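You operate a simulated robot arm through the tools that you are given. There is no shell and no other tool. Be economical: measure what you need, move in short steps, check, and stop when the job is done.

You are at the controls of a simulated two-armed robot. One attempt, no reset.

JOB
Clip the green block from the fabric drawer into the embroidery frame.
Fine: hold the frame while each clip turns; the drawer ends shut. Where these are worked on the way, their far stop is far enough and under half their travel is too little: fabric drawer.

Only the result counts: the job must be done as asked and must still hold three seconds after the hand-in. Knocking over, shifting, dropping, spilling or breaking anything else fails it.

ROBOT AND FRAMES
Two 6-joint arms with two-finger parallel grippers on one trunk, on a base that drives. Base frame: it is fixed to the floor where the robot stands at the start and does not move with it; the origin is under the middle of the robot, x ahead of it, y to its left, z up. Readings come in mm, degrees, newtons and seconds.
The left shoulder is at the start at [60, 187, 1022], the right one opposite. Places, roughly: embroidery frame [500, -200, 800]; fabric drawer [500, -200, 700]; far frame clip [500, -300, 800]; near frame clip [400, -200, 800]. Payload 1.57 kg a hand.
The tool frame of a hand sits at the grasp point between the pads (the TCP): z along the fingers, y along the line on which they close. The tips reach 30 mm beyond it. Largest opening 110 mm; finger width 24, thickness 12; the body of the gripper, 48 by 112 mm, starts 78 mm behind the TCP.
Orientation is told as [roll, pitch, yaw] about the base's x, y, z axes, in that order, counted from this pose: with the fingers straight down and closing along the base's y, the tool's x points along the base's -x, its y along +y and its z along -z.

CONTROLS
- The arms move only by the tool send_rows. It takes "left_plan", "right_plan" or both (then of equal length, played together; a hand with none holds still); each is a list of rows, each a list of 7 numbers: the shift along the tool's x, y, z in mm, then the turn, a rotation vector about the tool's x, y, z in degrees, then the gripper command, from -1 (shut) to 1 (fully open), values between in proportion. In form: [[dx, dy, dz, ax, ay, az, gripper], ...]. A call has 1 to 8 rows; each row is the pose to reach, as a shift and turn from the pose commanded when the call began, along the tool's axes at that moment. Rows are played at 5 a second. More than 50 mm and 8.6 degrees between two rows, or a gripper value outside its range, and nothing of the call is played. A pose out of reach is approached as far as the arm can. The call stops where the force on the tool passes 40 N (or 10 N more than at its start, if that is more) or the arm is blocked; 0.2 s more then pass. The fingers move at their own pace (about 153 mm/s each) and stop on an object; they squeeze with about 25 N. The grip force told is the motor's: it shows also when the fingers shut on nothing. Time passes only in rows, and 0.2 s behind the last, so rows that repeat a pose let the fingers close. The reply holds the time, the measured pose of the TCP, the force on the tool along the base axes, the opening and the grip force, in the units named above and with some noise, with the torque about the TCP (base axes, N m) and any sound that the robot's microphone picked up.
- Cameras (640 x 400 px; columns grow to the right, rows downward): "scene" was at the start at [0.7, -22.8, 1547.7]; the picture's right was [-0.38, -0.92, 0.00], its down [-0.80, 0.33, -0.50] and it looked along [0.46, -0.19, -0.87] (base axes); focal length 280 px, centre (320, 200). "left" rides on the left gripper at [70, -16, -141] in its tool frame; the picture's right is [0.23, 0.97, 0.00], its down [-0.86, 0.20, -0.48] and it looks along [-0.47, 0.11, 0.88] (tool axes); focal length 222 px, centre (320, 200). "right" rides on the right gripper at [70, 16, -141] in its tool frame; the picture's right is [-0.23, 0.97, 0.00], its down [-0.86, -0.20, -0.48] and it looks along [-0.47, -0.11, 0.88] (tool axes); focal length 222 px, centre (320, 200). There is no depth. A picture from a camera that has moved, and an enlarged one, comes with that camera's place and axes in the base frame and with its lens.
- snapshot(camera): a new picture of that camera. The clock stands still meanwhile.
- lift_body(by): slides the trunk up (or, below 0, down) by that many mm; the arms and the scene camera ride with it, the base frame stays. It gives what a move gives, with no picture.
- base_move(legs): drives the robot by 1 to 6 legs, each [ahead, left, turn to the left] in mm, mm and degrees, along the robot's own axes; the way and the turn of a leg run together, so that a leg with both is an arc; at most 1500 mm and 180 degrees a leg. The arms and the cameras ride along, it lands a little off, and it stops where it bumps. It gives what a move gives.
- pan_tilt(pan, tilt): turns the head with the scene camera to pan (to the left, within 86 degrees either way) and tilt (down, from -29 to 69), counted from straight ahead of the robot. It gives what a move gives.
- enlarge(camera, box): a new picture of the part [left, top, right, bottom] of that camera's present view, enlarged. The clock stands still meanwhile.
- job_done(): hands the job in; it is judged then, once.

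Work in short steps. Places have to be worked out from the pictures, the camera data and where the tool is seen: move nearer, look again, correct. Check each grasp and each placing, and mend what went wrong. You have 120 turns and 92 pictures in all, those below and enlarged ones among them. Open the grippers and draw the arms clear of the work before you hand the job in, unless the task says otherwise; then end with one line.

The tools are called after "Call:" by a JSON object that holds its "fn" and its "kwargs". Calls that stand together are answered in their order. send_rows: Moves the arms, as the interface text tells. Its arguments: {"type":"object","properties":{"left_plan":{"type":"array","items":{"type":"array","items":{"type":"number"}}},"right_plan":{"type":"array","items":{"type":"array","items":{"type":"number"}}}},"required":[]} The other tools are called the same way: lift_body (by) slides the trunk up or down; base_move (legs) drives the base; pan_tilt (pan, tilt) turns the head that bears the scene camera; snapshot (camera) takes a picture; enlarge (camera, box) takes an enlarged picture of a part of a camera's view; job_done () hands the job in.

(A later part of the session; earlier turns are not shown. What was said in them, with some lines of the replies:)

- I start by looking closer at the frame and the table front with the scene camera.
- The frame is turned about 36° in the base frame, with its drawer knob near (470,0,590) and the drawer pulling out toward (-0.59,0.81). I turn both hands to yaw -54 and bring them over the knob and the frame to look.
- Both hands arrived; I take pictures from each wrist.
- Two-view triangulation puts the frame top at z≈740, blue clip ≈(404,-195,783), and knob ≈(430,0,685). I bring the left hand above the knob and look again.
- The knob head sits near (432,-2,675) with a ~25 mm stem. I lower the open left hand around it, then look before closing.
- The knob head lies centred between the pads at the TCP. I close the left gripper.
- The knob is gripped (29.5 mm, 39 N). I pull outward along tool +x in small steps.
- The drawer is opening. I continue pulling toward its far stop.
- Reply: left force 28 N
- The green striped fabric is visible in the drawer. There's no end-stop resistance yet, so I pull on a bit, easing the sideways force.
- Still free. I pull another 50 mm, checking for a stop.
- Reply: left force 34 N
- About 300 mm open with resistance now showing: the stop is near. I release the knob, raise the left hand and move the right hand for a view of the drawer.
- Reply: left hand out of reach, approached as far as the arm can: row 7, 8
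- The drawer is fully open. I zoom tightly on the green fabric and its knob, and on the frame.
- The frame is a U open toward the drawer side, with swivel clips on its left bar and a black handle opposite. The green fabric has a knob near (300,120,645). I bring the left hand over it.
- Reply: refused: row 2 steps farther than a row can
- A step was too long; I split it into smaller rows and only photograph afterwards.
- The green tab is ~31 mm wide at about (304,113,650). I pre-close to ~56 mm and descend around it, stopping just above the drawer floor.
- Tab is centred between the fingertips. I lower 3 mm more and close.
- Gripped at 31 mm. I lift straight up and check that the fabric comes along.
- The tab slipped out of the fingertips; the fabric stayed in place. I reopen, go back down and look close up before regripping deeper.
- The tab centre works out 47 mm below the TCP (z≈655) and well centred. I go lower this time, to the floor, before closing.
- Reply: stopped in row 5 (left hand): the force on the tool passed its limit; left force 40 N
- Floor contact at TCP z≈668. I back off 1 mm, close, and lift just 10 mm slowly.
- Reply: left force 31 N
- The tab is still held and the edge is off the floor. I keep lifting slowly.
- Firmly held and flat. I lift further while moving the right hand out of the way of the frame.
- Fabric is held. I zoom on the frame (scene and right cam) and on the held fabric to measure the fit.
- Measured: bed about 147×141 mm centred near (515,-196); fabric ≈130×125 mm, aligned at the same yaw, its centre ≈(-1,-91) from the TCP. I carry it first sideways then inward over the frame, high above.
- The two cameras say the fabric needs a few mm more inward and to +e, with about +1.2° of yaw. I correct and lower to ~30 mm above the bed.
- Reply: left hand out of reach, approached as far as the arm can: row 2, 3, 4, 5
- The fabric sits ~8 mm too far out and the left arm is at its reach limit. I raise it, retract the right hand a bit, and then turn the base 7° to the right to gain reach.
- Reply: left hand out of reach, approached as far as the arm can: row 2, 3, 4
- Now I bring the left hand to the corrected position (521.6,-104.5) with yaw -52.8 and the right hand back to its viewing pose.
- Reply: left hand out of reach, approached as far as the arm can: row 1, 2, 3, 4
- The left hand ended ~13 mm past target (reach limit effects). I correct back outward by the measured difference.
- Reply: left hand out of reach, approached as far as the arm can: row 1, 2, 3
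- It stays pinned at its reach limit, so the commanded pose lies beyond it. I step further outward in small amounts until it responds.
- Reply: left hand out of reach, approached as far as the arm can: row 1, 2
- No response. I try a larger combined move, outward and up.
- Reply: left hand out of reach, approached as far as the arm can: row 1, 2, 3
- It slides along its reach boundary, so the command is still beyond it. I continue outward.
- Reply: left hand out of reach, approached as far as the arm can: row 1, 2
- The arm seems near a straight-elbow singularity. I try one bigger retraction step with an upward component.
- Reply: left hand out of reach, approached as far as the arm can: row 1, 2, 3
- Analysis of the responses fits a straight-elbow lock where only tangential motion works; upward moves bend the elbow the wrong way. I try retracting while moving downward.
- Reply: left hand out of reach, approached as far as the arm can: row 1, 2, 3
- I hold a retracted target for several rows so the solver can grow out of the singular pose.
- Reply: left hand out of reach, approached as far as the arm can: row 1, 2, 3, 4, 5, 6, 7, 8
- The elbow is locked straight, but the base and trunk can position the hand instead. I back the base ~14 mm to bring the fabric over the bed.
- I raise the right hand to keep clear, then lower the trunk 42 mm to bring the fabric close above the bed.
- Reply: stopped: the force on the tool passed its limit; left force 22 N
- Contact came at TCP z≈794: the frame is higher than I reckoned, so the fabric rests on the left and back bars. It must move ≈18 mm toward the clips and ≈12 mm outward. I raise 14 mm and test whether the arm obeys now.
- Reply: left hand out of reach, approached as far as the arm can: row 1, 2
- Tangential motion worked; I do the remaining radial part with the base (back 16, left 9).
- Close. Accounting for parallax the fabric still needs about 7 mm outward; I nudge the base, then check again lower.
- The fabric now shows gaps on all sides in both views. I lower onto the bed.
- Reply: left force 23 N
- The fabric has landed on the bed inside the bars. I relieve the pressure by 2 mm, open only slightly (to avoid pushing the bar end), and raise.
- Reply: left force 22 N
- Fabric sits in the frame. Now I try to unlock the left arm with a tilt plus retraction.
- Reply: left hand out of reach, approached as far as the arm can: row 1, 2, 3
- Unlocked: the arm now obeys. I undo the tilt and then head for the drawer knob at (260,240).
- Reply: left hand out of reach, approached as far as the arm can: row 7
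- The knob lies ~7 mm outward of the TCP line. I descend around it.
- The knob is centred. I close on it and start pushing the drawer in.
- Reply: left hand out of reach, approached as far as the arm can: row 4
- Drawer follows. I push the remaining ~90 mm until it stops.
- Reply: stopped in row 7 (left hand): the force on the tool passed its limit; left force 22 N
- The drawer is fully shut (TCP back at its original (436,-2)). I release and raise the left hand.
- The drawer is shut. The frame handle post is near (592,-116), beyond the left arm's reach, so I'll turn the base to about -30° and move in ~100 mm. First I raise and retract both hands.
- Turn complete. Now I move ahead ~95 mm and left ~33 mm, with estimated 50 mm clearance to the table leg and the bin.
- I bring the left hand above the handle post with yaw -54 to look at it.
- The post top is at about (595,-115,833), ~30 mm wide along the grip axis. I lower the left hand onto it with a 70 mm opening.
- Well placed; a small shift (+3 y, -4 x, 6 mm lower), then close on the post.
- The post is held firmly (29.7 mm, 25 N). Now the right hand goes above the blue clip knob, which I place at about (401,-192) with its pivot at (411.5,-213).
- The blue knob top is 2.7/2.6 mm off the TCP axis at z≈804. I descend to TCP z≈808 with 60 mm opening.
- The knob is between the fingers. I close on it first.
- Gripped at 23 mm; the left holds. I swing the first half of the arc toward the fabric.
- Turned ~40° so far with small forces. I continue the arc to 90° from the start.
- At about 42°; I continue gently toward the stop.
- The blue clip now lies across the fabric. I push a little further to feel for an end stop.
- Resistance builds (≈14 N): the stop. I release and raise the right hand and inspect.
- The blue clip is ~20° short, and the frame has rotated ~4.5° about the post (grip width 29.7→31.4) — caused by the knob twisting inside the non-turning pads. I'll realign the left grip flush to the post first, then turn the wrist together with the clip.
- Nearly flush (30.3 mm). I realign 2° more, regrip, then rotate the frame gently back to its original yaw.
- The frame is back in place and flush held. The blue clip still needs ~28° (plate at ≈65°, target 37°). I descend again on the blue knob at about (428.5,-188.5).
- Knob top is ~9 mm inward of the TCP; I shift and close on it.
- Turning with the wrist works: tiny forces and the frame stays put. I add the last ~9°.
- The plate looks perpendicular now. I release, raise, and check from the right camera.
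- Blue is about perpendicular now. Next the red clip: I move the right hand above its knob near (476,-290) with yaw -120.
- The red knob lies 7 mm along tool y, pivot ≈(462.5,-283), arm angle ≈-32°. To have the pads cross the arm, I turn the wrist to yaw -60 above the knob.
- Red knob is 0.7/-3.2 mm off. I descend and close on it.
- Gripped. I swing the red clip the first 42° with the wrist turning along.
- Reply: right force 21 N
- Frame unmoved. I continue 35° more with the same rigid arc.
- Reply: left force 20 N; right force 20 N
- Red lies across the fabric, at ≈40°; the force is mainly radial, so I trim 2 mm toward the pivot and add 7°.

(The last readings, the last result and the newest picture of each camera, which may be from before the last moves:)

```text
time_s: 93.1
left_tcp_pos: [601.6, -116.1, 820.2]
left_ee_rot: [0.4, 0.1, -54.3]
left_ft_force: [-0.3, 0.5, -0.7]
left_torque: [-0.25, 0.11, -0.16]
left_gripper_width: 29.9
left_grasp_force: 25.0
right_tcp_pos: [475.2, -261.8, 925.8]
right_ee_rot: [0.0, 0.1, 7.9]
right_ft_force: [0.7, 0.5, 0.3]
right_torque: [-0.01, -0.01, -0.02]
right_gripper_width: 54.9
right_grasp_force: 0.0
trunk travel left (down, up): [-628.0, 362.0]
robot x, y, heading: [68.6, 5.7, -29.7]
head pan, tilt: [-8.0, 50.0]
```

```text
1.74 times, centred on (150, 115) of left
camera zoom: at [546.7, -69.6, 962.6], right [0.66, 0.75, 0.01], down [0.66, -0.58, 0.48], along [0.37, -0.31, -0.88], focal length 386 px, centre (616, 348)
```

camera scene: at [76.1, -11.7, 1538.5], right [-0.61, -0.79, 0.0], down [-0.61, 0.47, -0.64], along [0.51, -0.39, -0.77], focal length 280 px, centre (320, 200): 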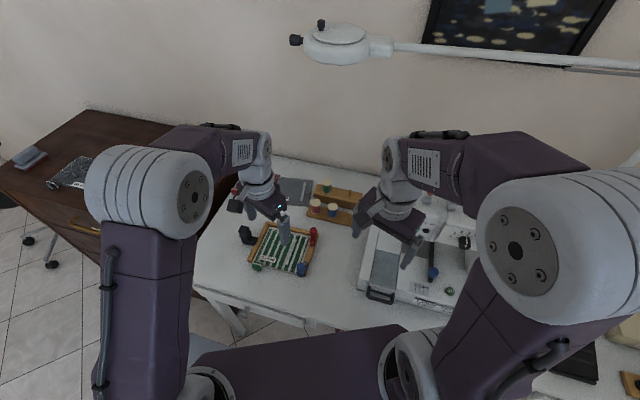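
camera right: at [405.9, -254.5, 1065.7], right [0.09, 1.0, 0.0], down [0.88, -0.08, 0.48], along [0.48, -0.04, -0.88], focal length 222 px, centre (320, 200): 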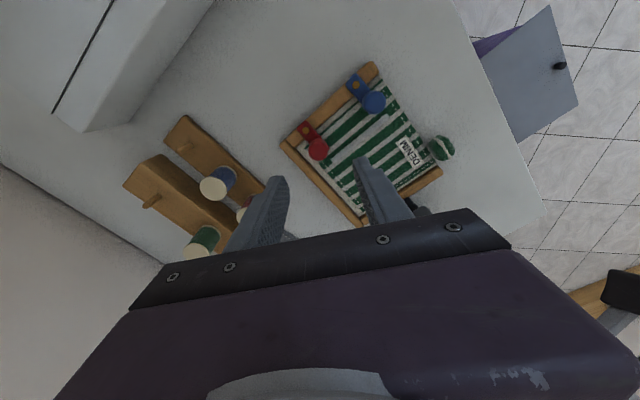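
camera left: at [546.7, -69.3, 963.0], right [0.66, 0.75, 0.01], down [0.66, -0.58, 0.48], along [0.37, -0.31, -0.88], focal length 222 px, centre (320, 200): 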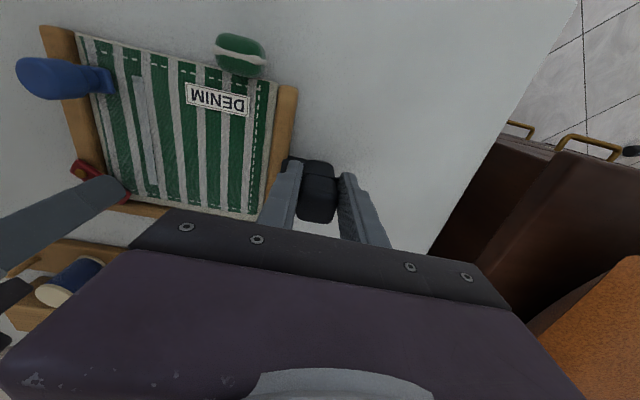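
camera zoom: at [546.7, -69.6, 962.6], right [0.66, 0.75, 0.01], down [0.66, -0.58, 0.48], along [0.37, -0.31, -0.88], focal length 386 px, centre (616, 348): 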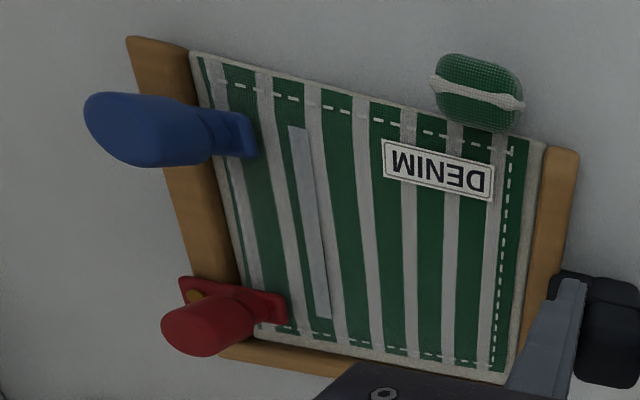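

Call:
{"fn": "enlarge", "kwargs": {"camera": "right", "box": [270, 50, 470, 180]}}

```text
3.08 times, centred on (370, 115) of right
camera zoom: at [405.9, -254.5, 1065.7], right [0.09, 1.0, 0.0], down [0.88, -0.08, 0.48], along [0.48, -0.04, -0.88], focal length 684 px, centre (166, 462)
```

zoom: 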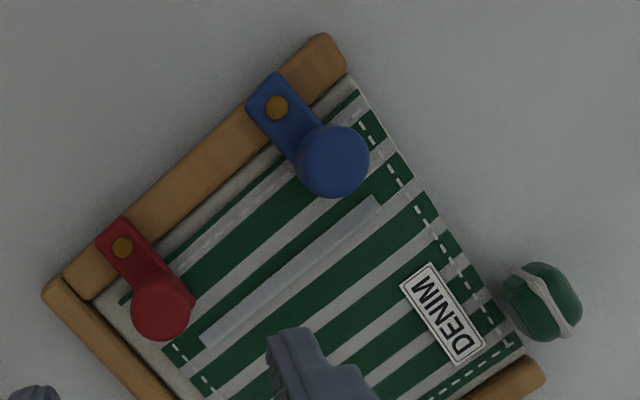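

Both clips lie across the fabric, blue ≈3° and red ≈6° short of square. I regrip the red knob to seat it to its end stop.

Call:
{"fn": "send_rows", "kwargs": {"right_plan": [[0, 0, 40, 0, 0, -1, 0], [0, 0, 80, 0, 0, -2, 0], [0, 0, 118, 0, 0, -2, 0], [0, 0, 118, 0, 0, -2, -0.5], [0, 0, 118, 0, 0, -2, -1], [0, 0, 118, 0, 0, -2, -1]]}}

Call:
{"fn": "send_rows", "kwargs": {"right_plan": [[0.7, 0.9, 0, 0, 0, -2.5, -1], [1.3, 1.7, 0, 0, 0, -5, -1], [2.1, 2.5, 0, 0, 0, -7.5, -1], [2.8, 3.2, 0, 0, 0, -10, -1]]}}

```text
time_s: 94.5
left_tcp_pos: [601.0, -115.1, 820.1]
left_ee_rot: [0.6, 0.0, -54.3]
left_ft_force: [8.3, 15.1, 0.4]
left_torque: [-0.04, 0.08, -0.42]
left_gripper_width: 30.1
left_grasp_force: 25.1
right_tcp_pos: [476.4, -261.5, 811.2]
right_ee_rot: [0.0, 0.2, 10.0]
right_ft_force: [-8.3, -14.7, 1.7]
right_torque: [0.11, -0.35, -0.06]
right_gripper_width: 23.0
right_grasp_force: 24.9
trunk travel left (down, up): [-628.0, 362.0]
robot x, y, heading: [68.1, 1.2, -29.5]
head pan, tilt: [-8.0, 50.0]
```

```text
time_s: 95.5
left_tcp_pos: [600.9, -115.3, 819.4]
left_ee_rot: [0.4, 0.0, -54.2]
left_ft_force: [2.4, 10.9, -0.8]
left_torque: [-0.19, 0.03, -0.48]
left_gripper_width: 30.2
left_grasp_force: 24.7
right_tcp_pos: [474.3, -260.6, 812.5]
right_ee_rot: [-0.1, -0.1, 20.2]
right_ft_force: [0.9, -10.9, 8.0]
right_torque: [-0.11, -0.05, -0.2]
right_gripper_width: 22.5
right_grasp_force: 25.0
trunk travel left (down, up): [-628.0, 362.0]
robot x, y, heading: [68.4, 3.3, -29.6]
head pan, tilt: [-8.0, 50.0]
```

Motion lagged with resistance (~11 N): it's at or near its stop. I release, lift, and check.

Call:
{"fn": "send_rows", "kwargs": {"right_plan": [[0, 0, 0, 0, 0, 0, -0.3], [0, 0, 0, 0, 0, 0, 0], [0, 0, -30, 0, 0, 0, 0], [0, 0, -70, 0, 0, 4, 0], [0, 0, -114, 0, 0, 12, 0]]}}

Call:
{"fn": "enlarge", "kwargs": {"camera": "right", "box": [270, 50, 470, 180]}}

```text
time_s: 96.7
left_tcp_pos: [601.0, -115.6, 821.3]
left_ee_rot: [0.4, 0.0, -54.2]
left_ft_force: [-1.5, 0.2, 0.7]
left_torque: [-0.43, 0.24, -0.14]
left_gripper_width: 29.8
left_grasp_force: 25.2
right_tcp_pos: [473.6, -260.7, 924.9]
right_ee_rot: [0.0, 0.0, 7.9]
right_ft_force: [0.1, 0.1, 0.8]
right_torque: [0.0, 0.02, 0.0]
right_gripper_width: 54.9
right_grasp_force: 0.1
trunk travel left (down, up): [-628.0, 362.0]
robot x, y, heading: [69.2, 3.4, -29.4]
head pan, tilt: [-8.0, 50.0]
```

```text
3.08 times, centred on (370, 115) of right
camera zoom: at [405.0, -252.9, 1064.8], right [0.09, 1.0, 0.0], down [0.88, -0.08, 0.48], along [0.48, -0.04, -0.88], focal length 684 px, centre (166, 462)
```

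zoom: 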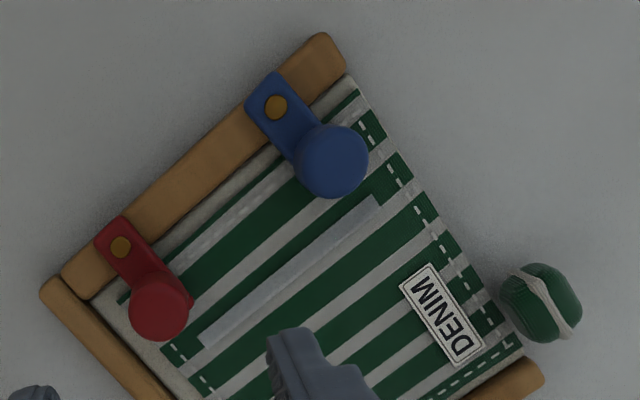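

The red plate didn't budge further: it's at its stop, parallel to blue's. Both clips are closed on the fabric, so I release the handle and lift both hands clear.

Call:
{"fn": "send_rows", "kwargs": {"left_plan": [[0, 0, 0, 0, 0, 0, -0.2], [0, 0, 0, 0, 0, 0, 0.2], [0, 0, -10, 0, 0, 0, 0.27], [0, 0, -40, 0, 0, 0, 0.27], [0, 0, -80, 0, 0, 0, 0.27], [0, 0, -110, 0, 0, 0, 0.27], [40, 0, -110, 0, 0, 0, 1], [80, 0, -110, 0, 0, 0, 1]], "right_plan": [[0, 0, 0, 0, 0, 0, 0], [0, 0, 0, 0, 0, 0, 0], [0, 0, -20, 0, 0, 0, 0], [20, 0, -40, 0, 0, 0, 0], [50, 0, -60, 0, 0, 0, 0.5], [80, 0, -60, 0, 0, 0, 1], [110, 0, -60, 0, 0, 0, 1], [140, 0, -60, 0, 0, 0, 1]]}}

Call:
{"fn": "snapshot", "kwargs": {"camera": "scene"}}

Call:
{"fn": "enlarge", "kwargs": {"camera": "scene", "box": [210, 200, 350, 300]}}

```text
time_s: 98.5
left_tcp_pos: [551.4, -48.8, 933.6]
left_ee_rot: [0.5, -0.1, -54.2]
left_ft_force: [0.2, 0.3, -0.1]
left_torque: [-0.01, 0.01, 0.0]
left_gripper_width: 109.9
left_grasp_force: 0.1
right_tcp_pos: [332.3, -279.3, 981.7]
right_ee_rot: [-0.1, 0.0, 8.0]
right_ft_force: [-0.6, -0.2, 0.3]
right_torque: [-0.03, -0.02, -0.02]
right_gripper_width: 110.0
right_grasp_force: 0.1
trunk travel left (down, up): [-628.0, 362.0]
robot x, y, heading: [68.6, 3.7, -29.6]
head pan, tilt: [-8.0, 50.0]
```

```text
8 pictures are left
camera scene: at [73.7, -10.4, 1538.6], right [-0.61, -0.79, 0.0], down [-0.61, 0.47, -0.64], along [0.51, -0.39, -0.77], focal length 280 px, centre (320, 200)
```

scene: 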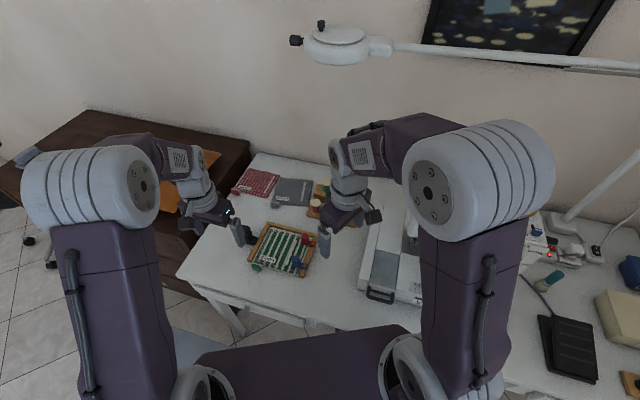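

```text
4.00 times, centred on (280, 250) of scene
camera zoom: at [73.7, -10.4, 1538.6], right [-0.61, -0.79, 0.0], down [-0.61, 0.47, -0.64], along [0.51, -0.39, -0.77], focal length 1119 px, centre (480, 0)
```

zoom: 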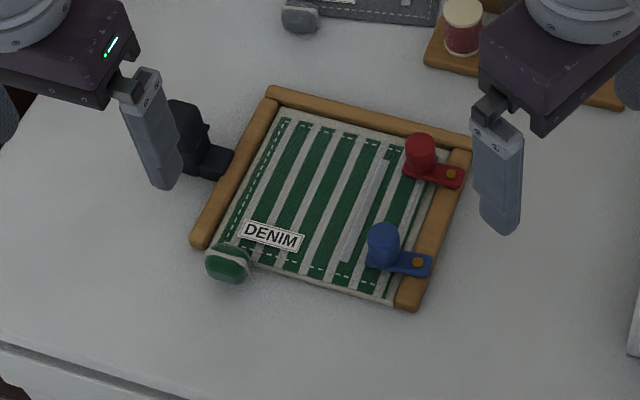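

Everything looks right, though blue is ~4–5° short of red's end stop. I'll regrip the handle and seat the blue clip the same way; first both hands go back to position.

Call:
{"fn": "send_rows", "kwargs": {"left_plan": [[-20, 0, 0, 0, 0, 0, 0.27], [-50, 0, 0, 0, 0, 0, 0.27], [-80, 0, 0, 0, 0, 0, 0.27], [-80, 0, 40, 0, 0, 0, 0.27], [-80, 0, 80, 0, 0, 0, 0.27], [-80, 0, 110, 0, 0, 0, 0.27], [-80, 0, 110, 0, 0, 0, -0.5], [-80, 0, 110, 0, 0, 0, -1]], "right_plan": [[-28, 15, 0, 0, 0, 0, 0], [-56, 30, 10, 0, 0, 0, 0], [-84, 45, 30, 0, 0, 0, 0], [-111, 59, 57, 0, 0, 0, 0], [-111, 59, 57, 0, 0, 0, 0], [-111, 59, 57, 0, 0, 0, 0], [-111, 59, 57, 0, 0, 0, 0], [-111, 59, 57, 0, 0, 0, 0]]}}

Call:
{"fn": "snapshot", "kwargs": {"camera": "right"}}

```text
time_s: 100.3
left_tcp_pos: [597.1, -115.5, 820.0]
left_ee_rot: [0.3, -0.1, -54.3]
left_ft_force: [1.1, 1.7, 0.8]
left_torque: [-0.59, 0.26, 0.02]
left_gripper_width: 29.7
left_grasp_force: 25.2
right_tcp_pos: [438.4, -206.1, 924.0]
right_ee_rot: [0.0, 0.0, 8.0]
right_ft_force: [0.4, 0.5, -0.1]
right_torque: [-0.01, 0.01, 0.01]
right_gripper_width: 54.9
right_grasp_force: 0.1
trunk travel left (down, up): [-628.0, 362.0]
robot x, y, heading: [66.3, 0.5, -29.5]
head pan, tilt: [-8.0, 50.0]
```

```text
6 pictures are left
camera right: at [368.6, -198.1, 1064.1], right [0.09, 1.0, 0.0], down [0.87, -0.08, 0.48], along [0.48, -0.04, -0.88], focal length 222 px, centre (320, 200)
```

right: 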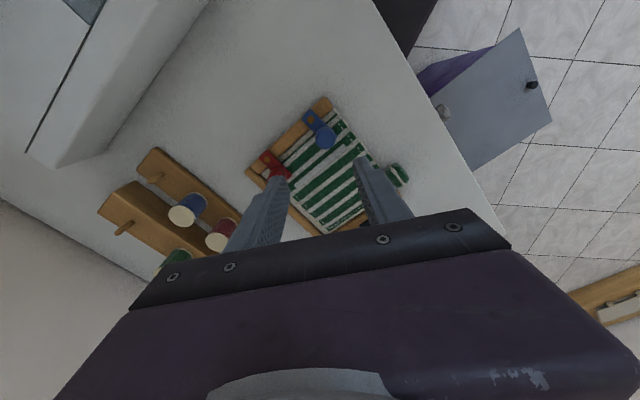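

The handle is regripped flush (29.7 mm). Blue knob is 11/7 mm from the TCP; I descend, close, and turn it up to 10° until the stop.

Call:
{"fn": "send_rows", "kwargs": {"right_plan": [[6, 3, 25, 0, 0, 0, 0], [11, 6.8, 55, 0, 0, 0, 0], [11, 6.8, 90, 0, 0, 0, 0], [11, 6.8, 117, 0, 0, 0, 0], [11, 6.8, 117, 0, 0, 0, -0.4], [11, 6.8, 117, 0, 0, 0, -1], [11, 6.8, 117, 0, 0, 0, -1]]}}

Call:
{"fn": "send_rows", "kwargs": {"right_plan": [[-0.5, -1.1, 0, 0, 0, 2.5, -1], [-1.0, -2.1, 0, 0, 0, 5, -1], [-1.5, -3.2, 0, 0, 0, 7.5, -1], [-1.9, -4.3, 0, 0, 0, 10, -1]]}}

```text
time_s: 101.9
left_tcp_pos: [598.5, -116.6, 820.2]
left_ee_rot: [0.4, -0.1, -54.2]
left_ft_force: [-4.6, -5.4, 1.4]
left_torque: [-0.69, 0.22, 0.37]
left_gripper_width: 29.7
left_grasp_force: 25.0
right_tcp_pos: [426.7, -202.1, 810.3]
right_ee_rot: [0.0, 0.1, 8.1]
right_ft_force: [4.1, 4.1, -0.1]
right_torque: [0.42, 0.23, 0.03]
right_gripper_width: 22.6
right_grasp_force: 25.1
trunk travel left (down, up): [-628.0, 362.0]
robot x, y, heading: [70.0, 4.9, -29.5]
head pan, tilt: [-8.0, 50.0]
```

```text
time_s: 102.9
left_tcp_pos: [597.6, -115.8, 821.5]
left_ee_rot: [0.4, 0.0, -54.3]
left_ft_force: [-1.8, -3.9, -0.1]
left_torque: [-0.21, 0.12, 0.49]
left_gripper_width: 29.8
left_grasp_force: 25.2
right_tcp_pos: [427.4, -205.1, 809.5]
right_ee_rot: [-0.1, -0.1, -2.2]
right_ft_force: [2.1, 6.1, 7.2]
right_torque: [0.52, -0.14, 0.04]
right_gripper_width: 22.5
right_grasp_force: 25.6
trunk travel left (down, up): [-628.0, 362.0]
robot x, y, heading: [67.1, 0.2, -29.4]
head pan, tilt: [-8.0, 50.0]
```

Only modest force; the frame held. I release, lift the right hand and check the angle.

Call:
{"fn": "send_rows", "kwargs": {"right_plan": [[0, 0, 0, 0, 0, 0, -0.3], [0, 0, 0, 0, 0, 0, 0], [0, 0, -30, 0, 0, 0, 0], [0, 0, -70, 0, 0, 0, 0], [0, 0, -114, 0, 0, 0, 0], [40, 0, -140, 0, 0, 0, 0], [80, -10, -160, 0, 0, 0, 0.5], [120, -20, -170, 0, 0, 0, 1]]}}

Call:
{"fn": "enlarge", "kwargs": {"camera": "scene", "box": [250, 215, 340, 285]}}

```text
time_s: 104.7
left_tcp_pos: [595.7, -116.1, 821.3]
left_ee_rot: [0.6, 0.0, -54.3]
left_ft_force: [-0.8, 0.3, 0.0]
left_torque: [-0.08, 0.34, 0.07]
left_gripper_width: 29.9
left_grasp_force: 24.7
right_tcp_pos: [305.6, -221.9, 977.7]
right_ee_rot: [0.0, -0.1, -2.0]
right_ft_force: [-0.3, 0.3, -0.7]
right_torque: [0.0, -0.02, 0.0]
right_gripper_width: 110.0
right_grasp_force: 0.0
trunk travel left (down, up): [-628.0, 362.0]
robot x, y, heading: [70.9, 3.4, -29.6]
head pan, tilt: [-8.0, 50.0]
```

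```text
5.71 times, centred on (295, 250) of scene
camera zoom: at [74.5, -11.9, 1538.5], right [-0.61, -0.79, 0.0], down [-0.61, 0.47, -0.64], along [0.51, -0.39, -0.77], focal length 1598 px, centre (463, -86)
```

zoom: 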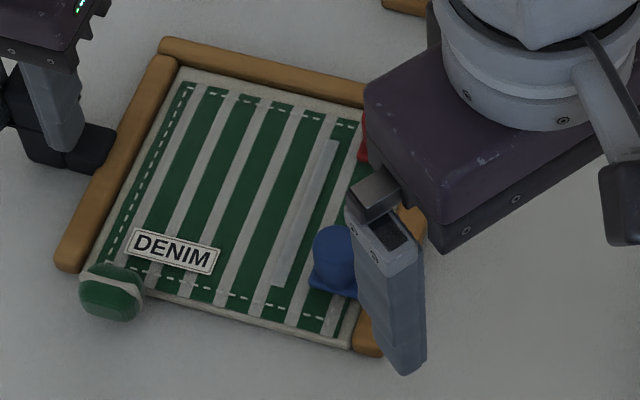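

The right hand blocks the view. I move it aside and release and retract the left hand too.

Call:
{"fn": "send_rows", "kwargs": {"left_plan": [[0, 0, 0, 0, 0, 0, -0.2], [0, 0, 0, 0, 0, 0, 0.2], [0, 0, -10, 0, 0, 0, 0.27], [0, 0, -40, 0, 0, 0, 0.27], [0, 0, -80, 0, 0, 0, 0.27], [0, 0, -110, 0, 0, 0, 0.27], [40, 0, -115, 0, 0, 0, 1], [80, 0, -120, 0, 0, 0, 1]], "right_plan": [[0, -10, -5, 0, 0, 0, 1], [0, -25, -10, 0, 0, 0, 1], [0, -40, -15, 0, 0, 0, 1], [10, -55, -20, 0, 0, 0, 1], [20, -70, -25, 0, 0, 0, 1], [30, -85, -30, 0, 0, 0, 1], [40, -95, -30, 0, 0, 0, 1], [50, -105, -30, 0, 0, 0, 1]]}}

Call:
{"fn": "enlarge", "kwargs": {"camera": "scene", "box": [230, 210, 340, 290]}}

```text
time_s: 106.5
left_tcp_pos: [557.6, -53.6, 943.3]
left_ee_rot: [0.4, 0.0, -54.3]
left_ft_force: [0.7, 0.8, -0.2]
left_torque: [-0.04, -0.03, 0.01]
left_gripper_width: 109.8
left_grasp_force: 0.1
right_tcp_pos: [251.8, -324.3, 1008.7]
right_ee_rot: [0.0, -0.1, -2.0]
right_ft_force: [-0.8, 0.8, -0.3]
right_torque: [-0.02, -0.02, 0.01]
right_gripper_width: 109.8
right_grasp_force: 0.1
trunk travel left (down, up): [-628.0, 362.0]
robot x, y, heading: [64.3, 1.2, -29.5]
head pan, tilt: [-8.0, 50.0]
```

```text
5.00 times, centred on (285, 250) of scene
camera zoom: at [74.4, -10.5, 1538.6], right [-0.61, -0.79, 0.0], down [-0.61, 0.47, -0.64], along [0.51, -0.39, -0.77], focal length 1398 px, centre (495, -50)
```

zoom: 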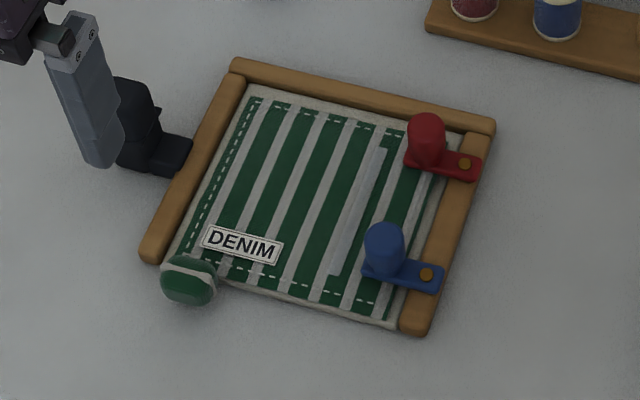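

Both clips are now square across the green fabric. The drawer was shut to its stop, and both grippers are open and clear, so I hand in.

Call:
{"fn": "job_done", "kwargs": {}}

```text
The job is handed in.
```

The green fabric block is in the embroidery frame with both clips turned across it, the drawer is pushed shut, and both hands are clear. During the first blue-clip turn the frame slipped about 4–5° in the left hand's grip; I turned it back and held it firmly while finishing both clips.
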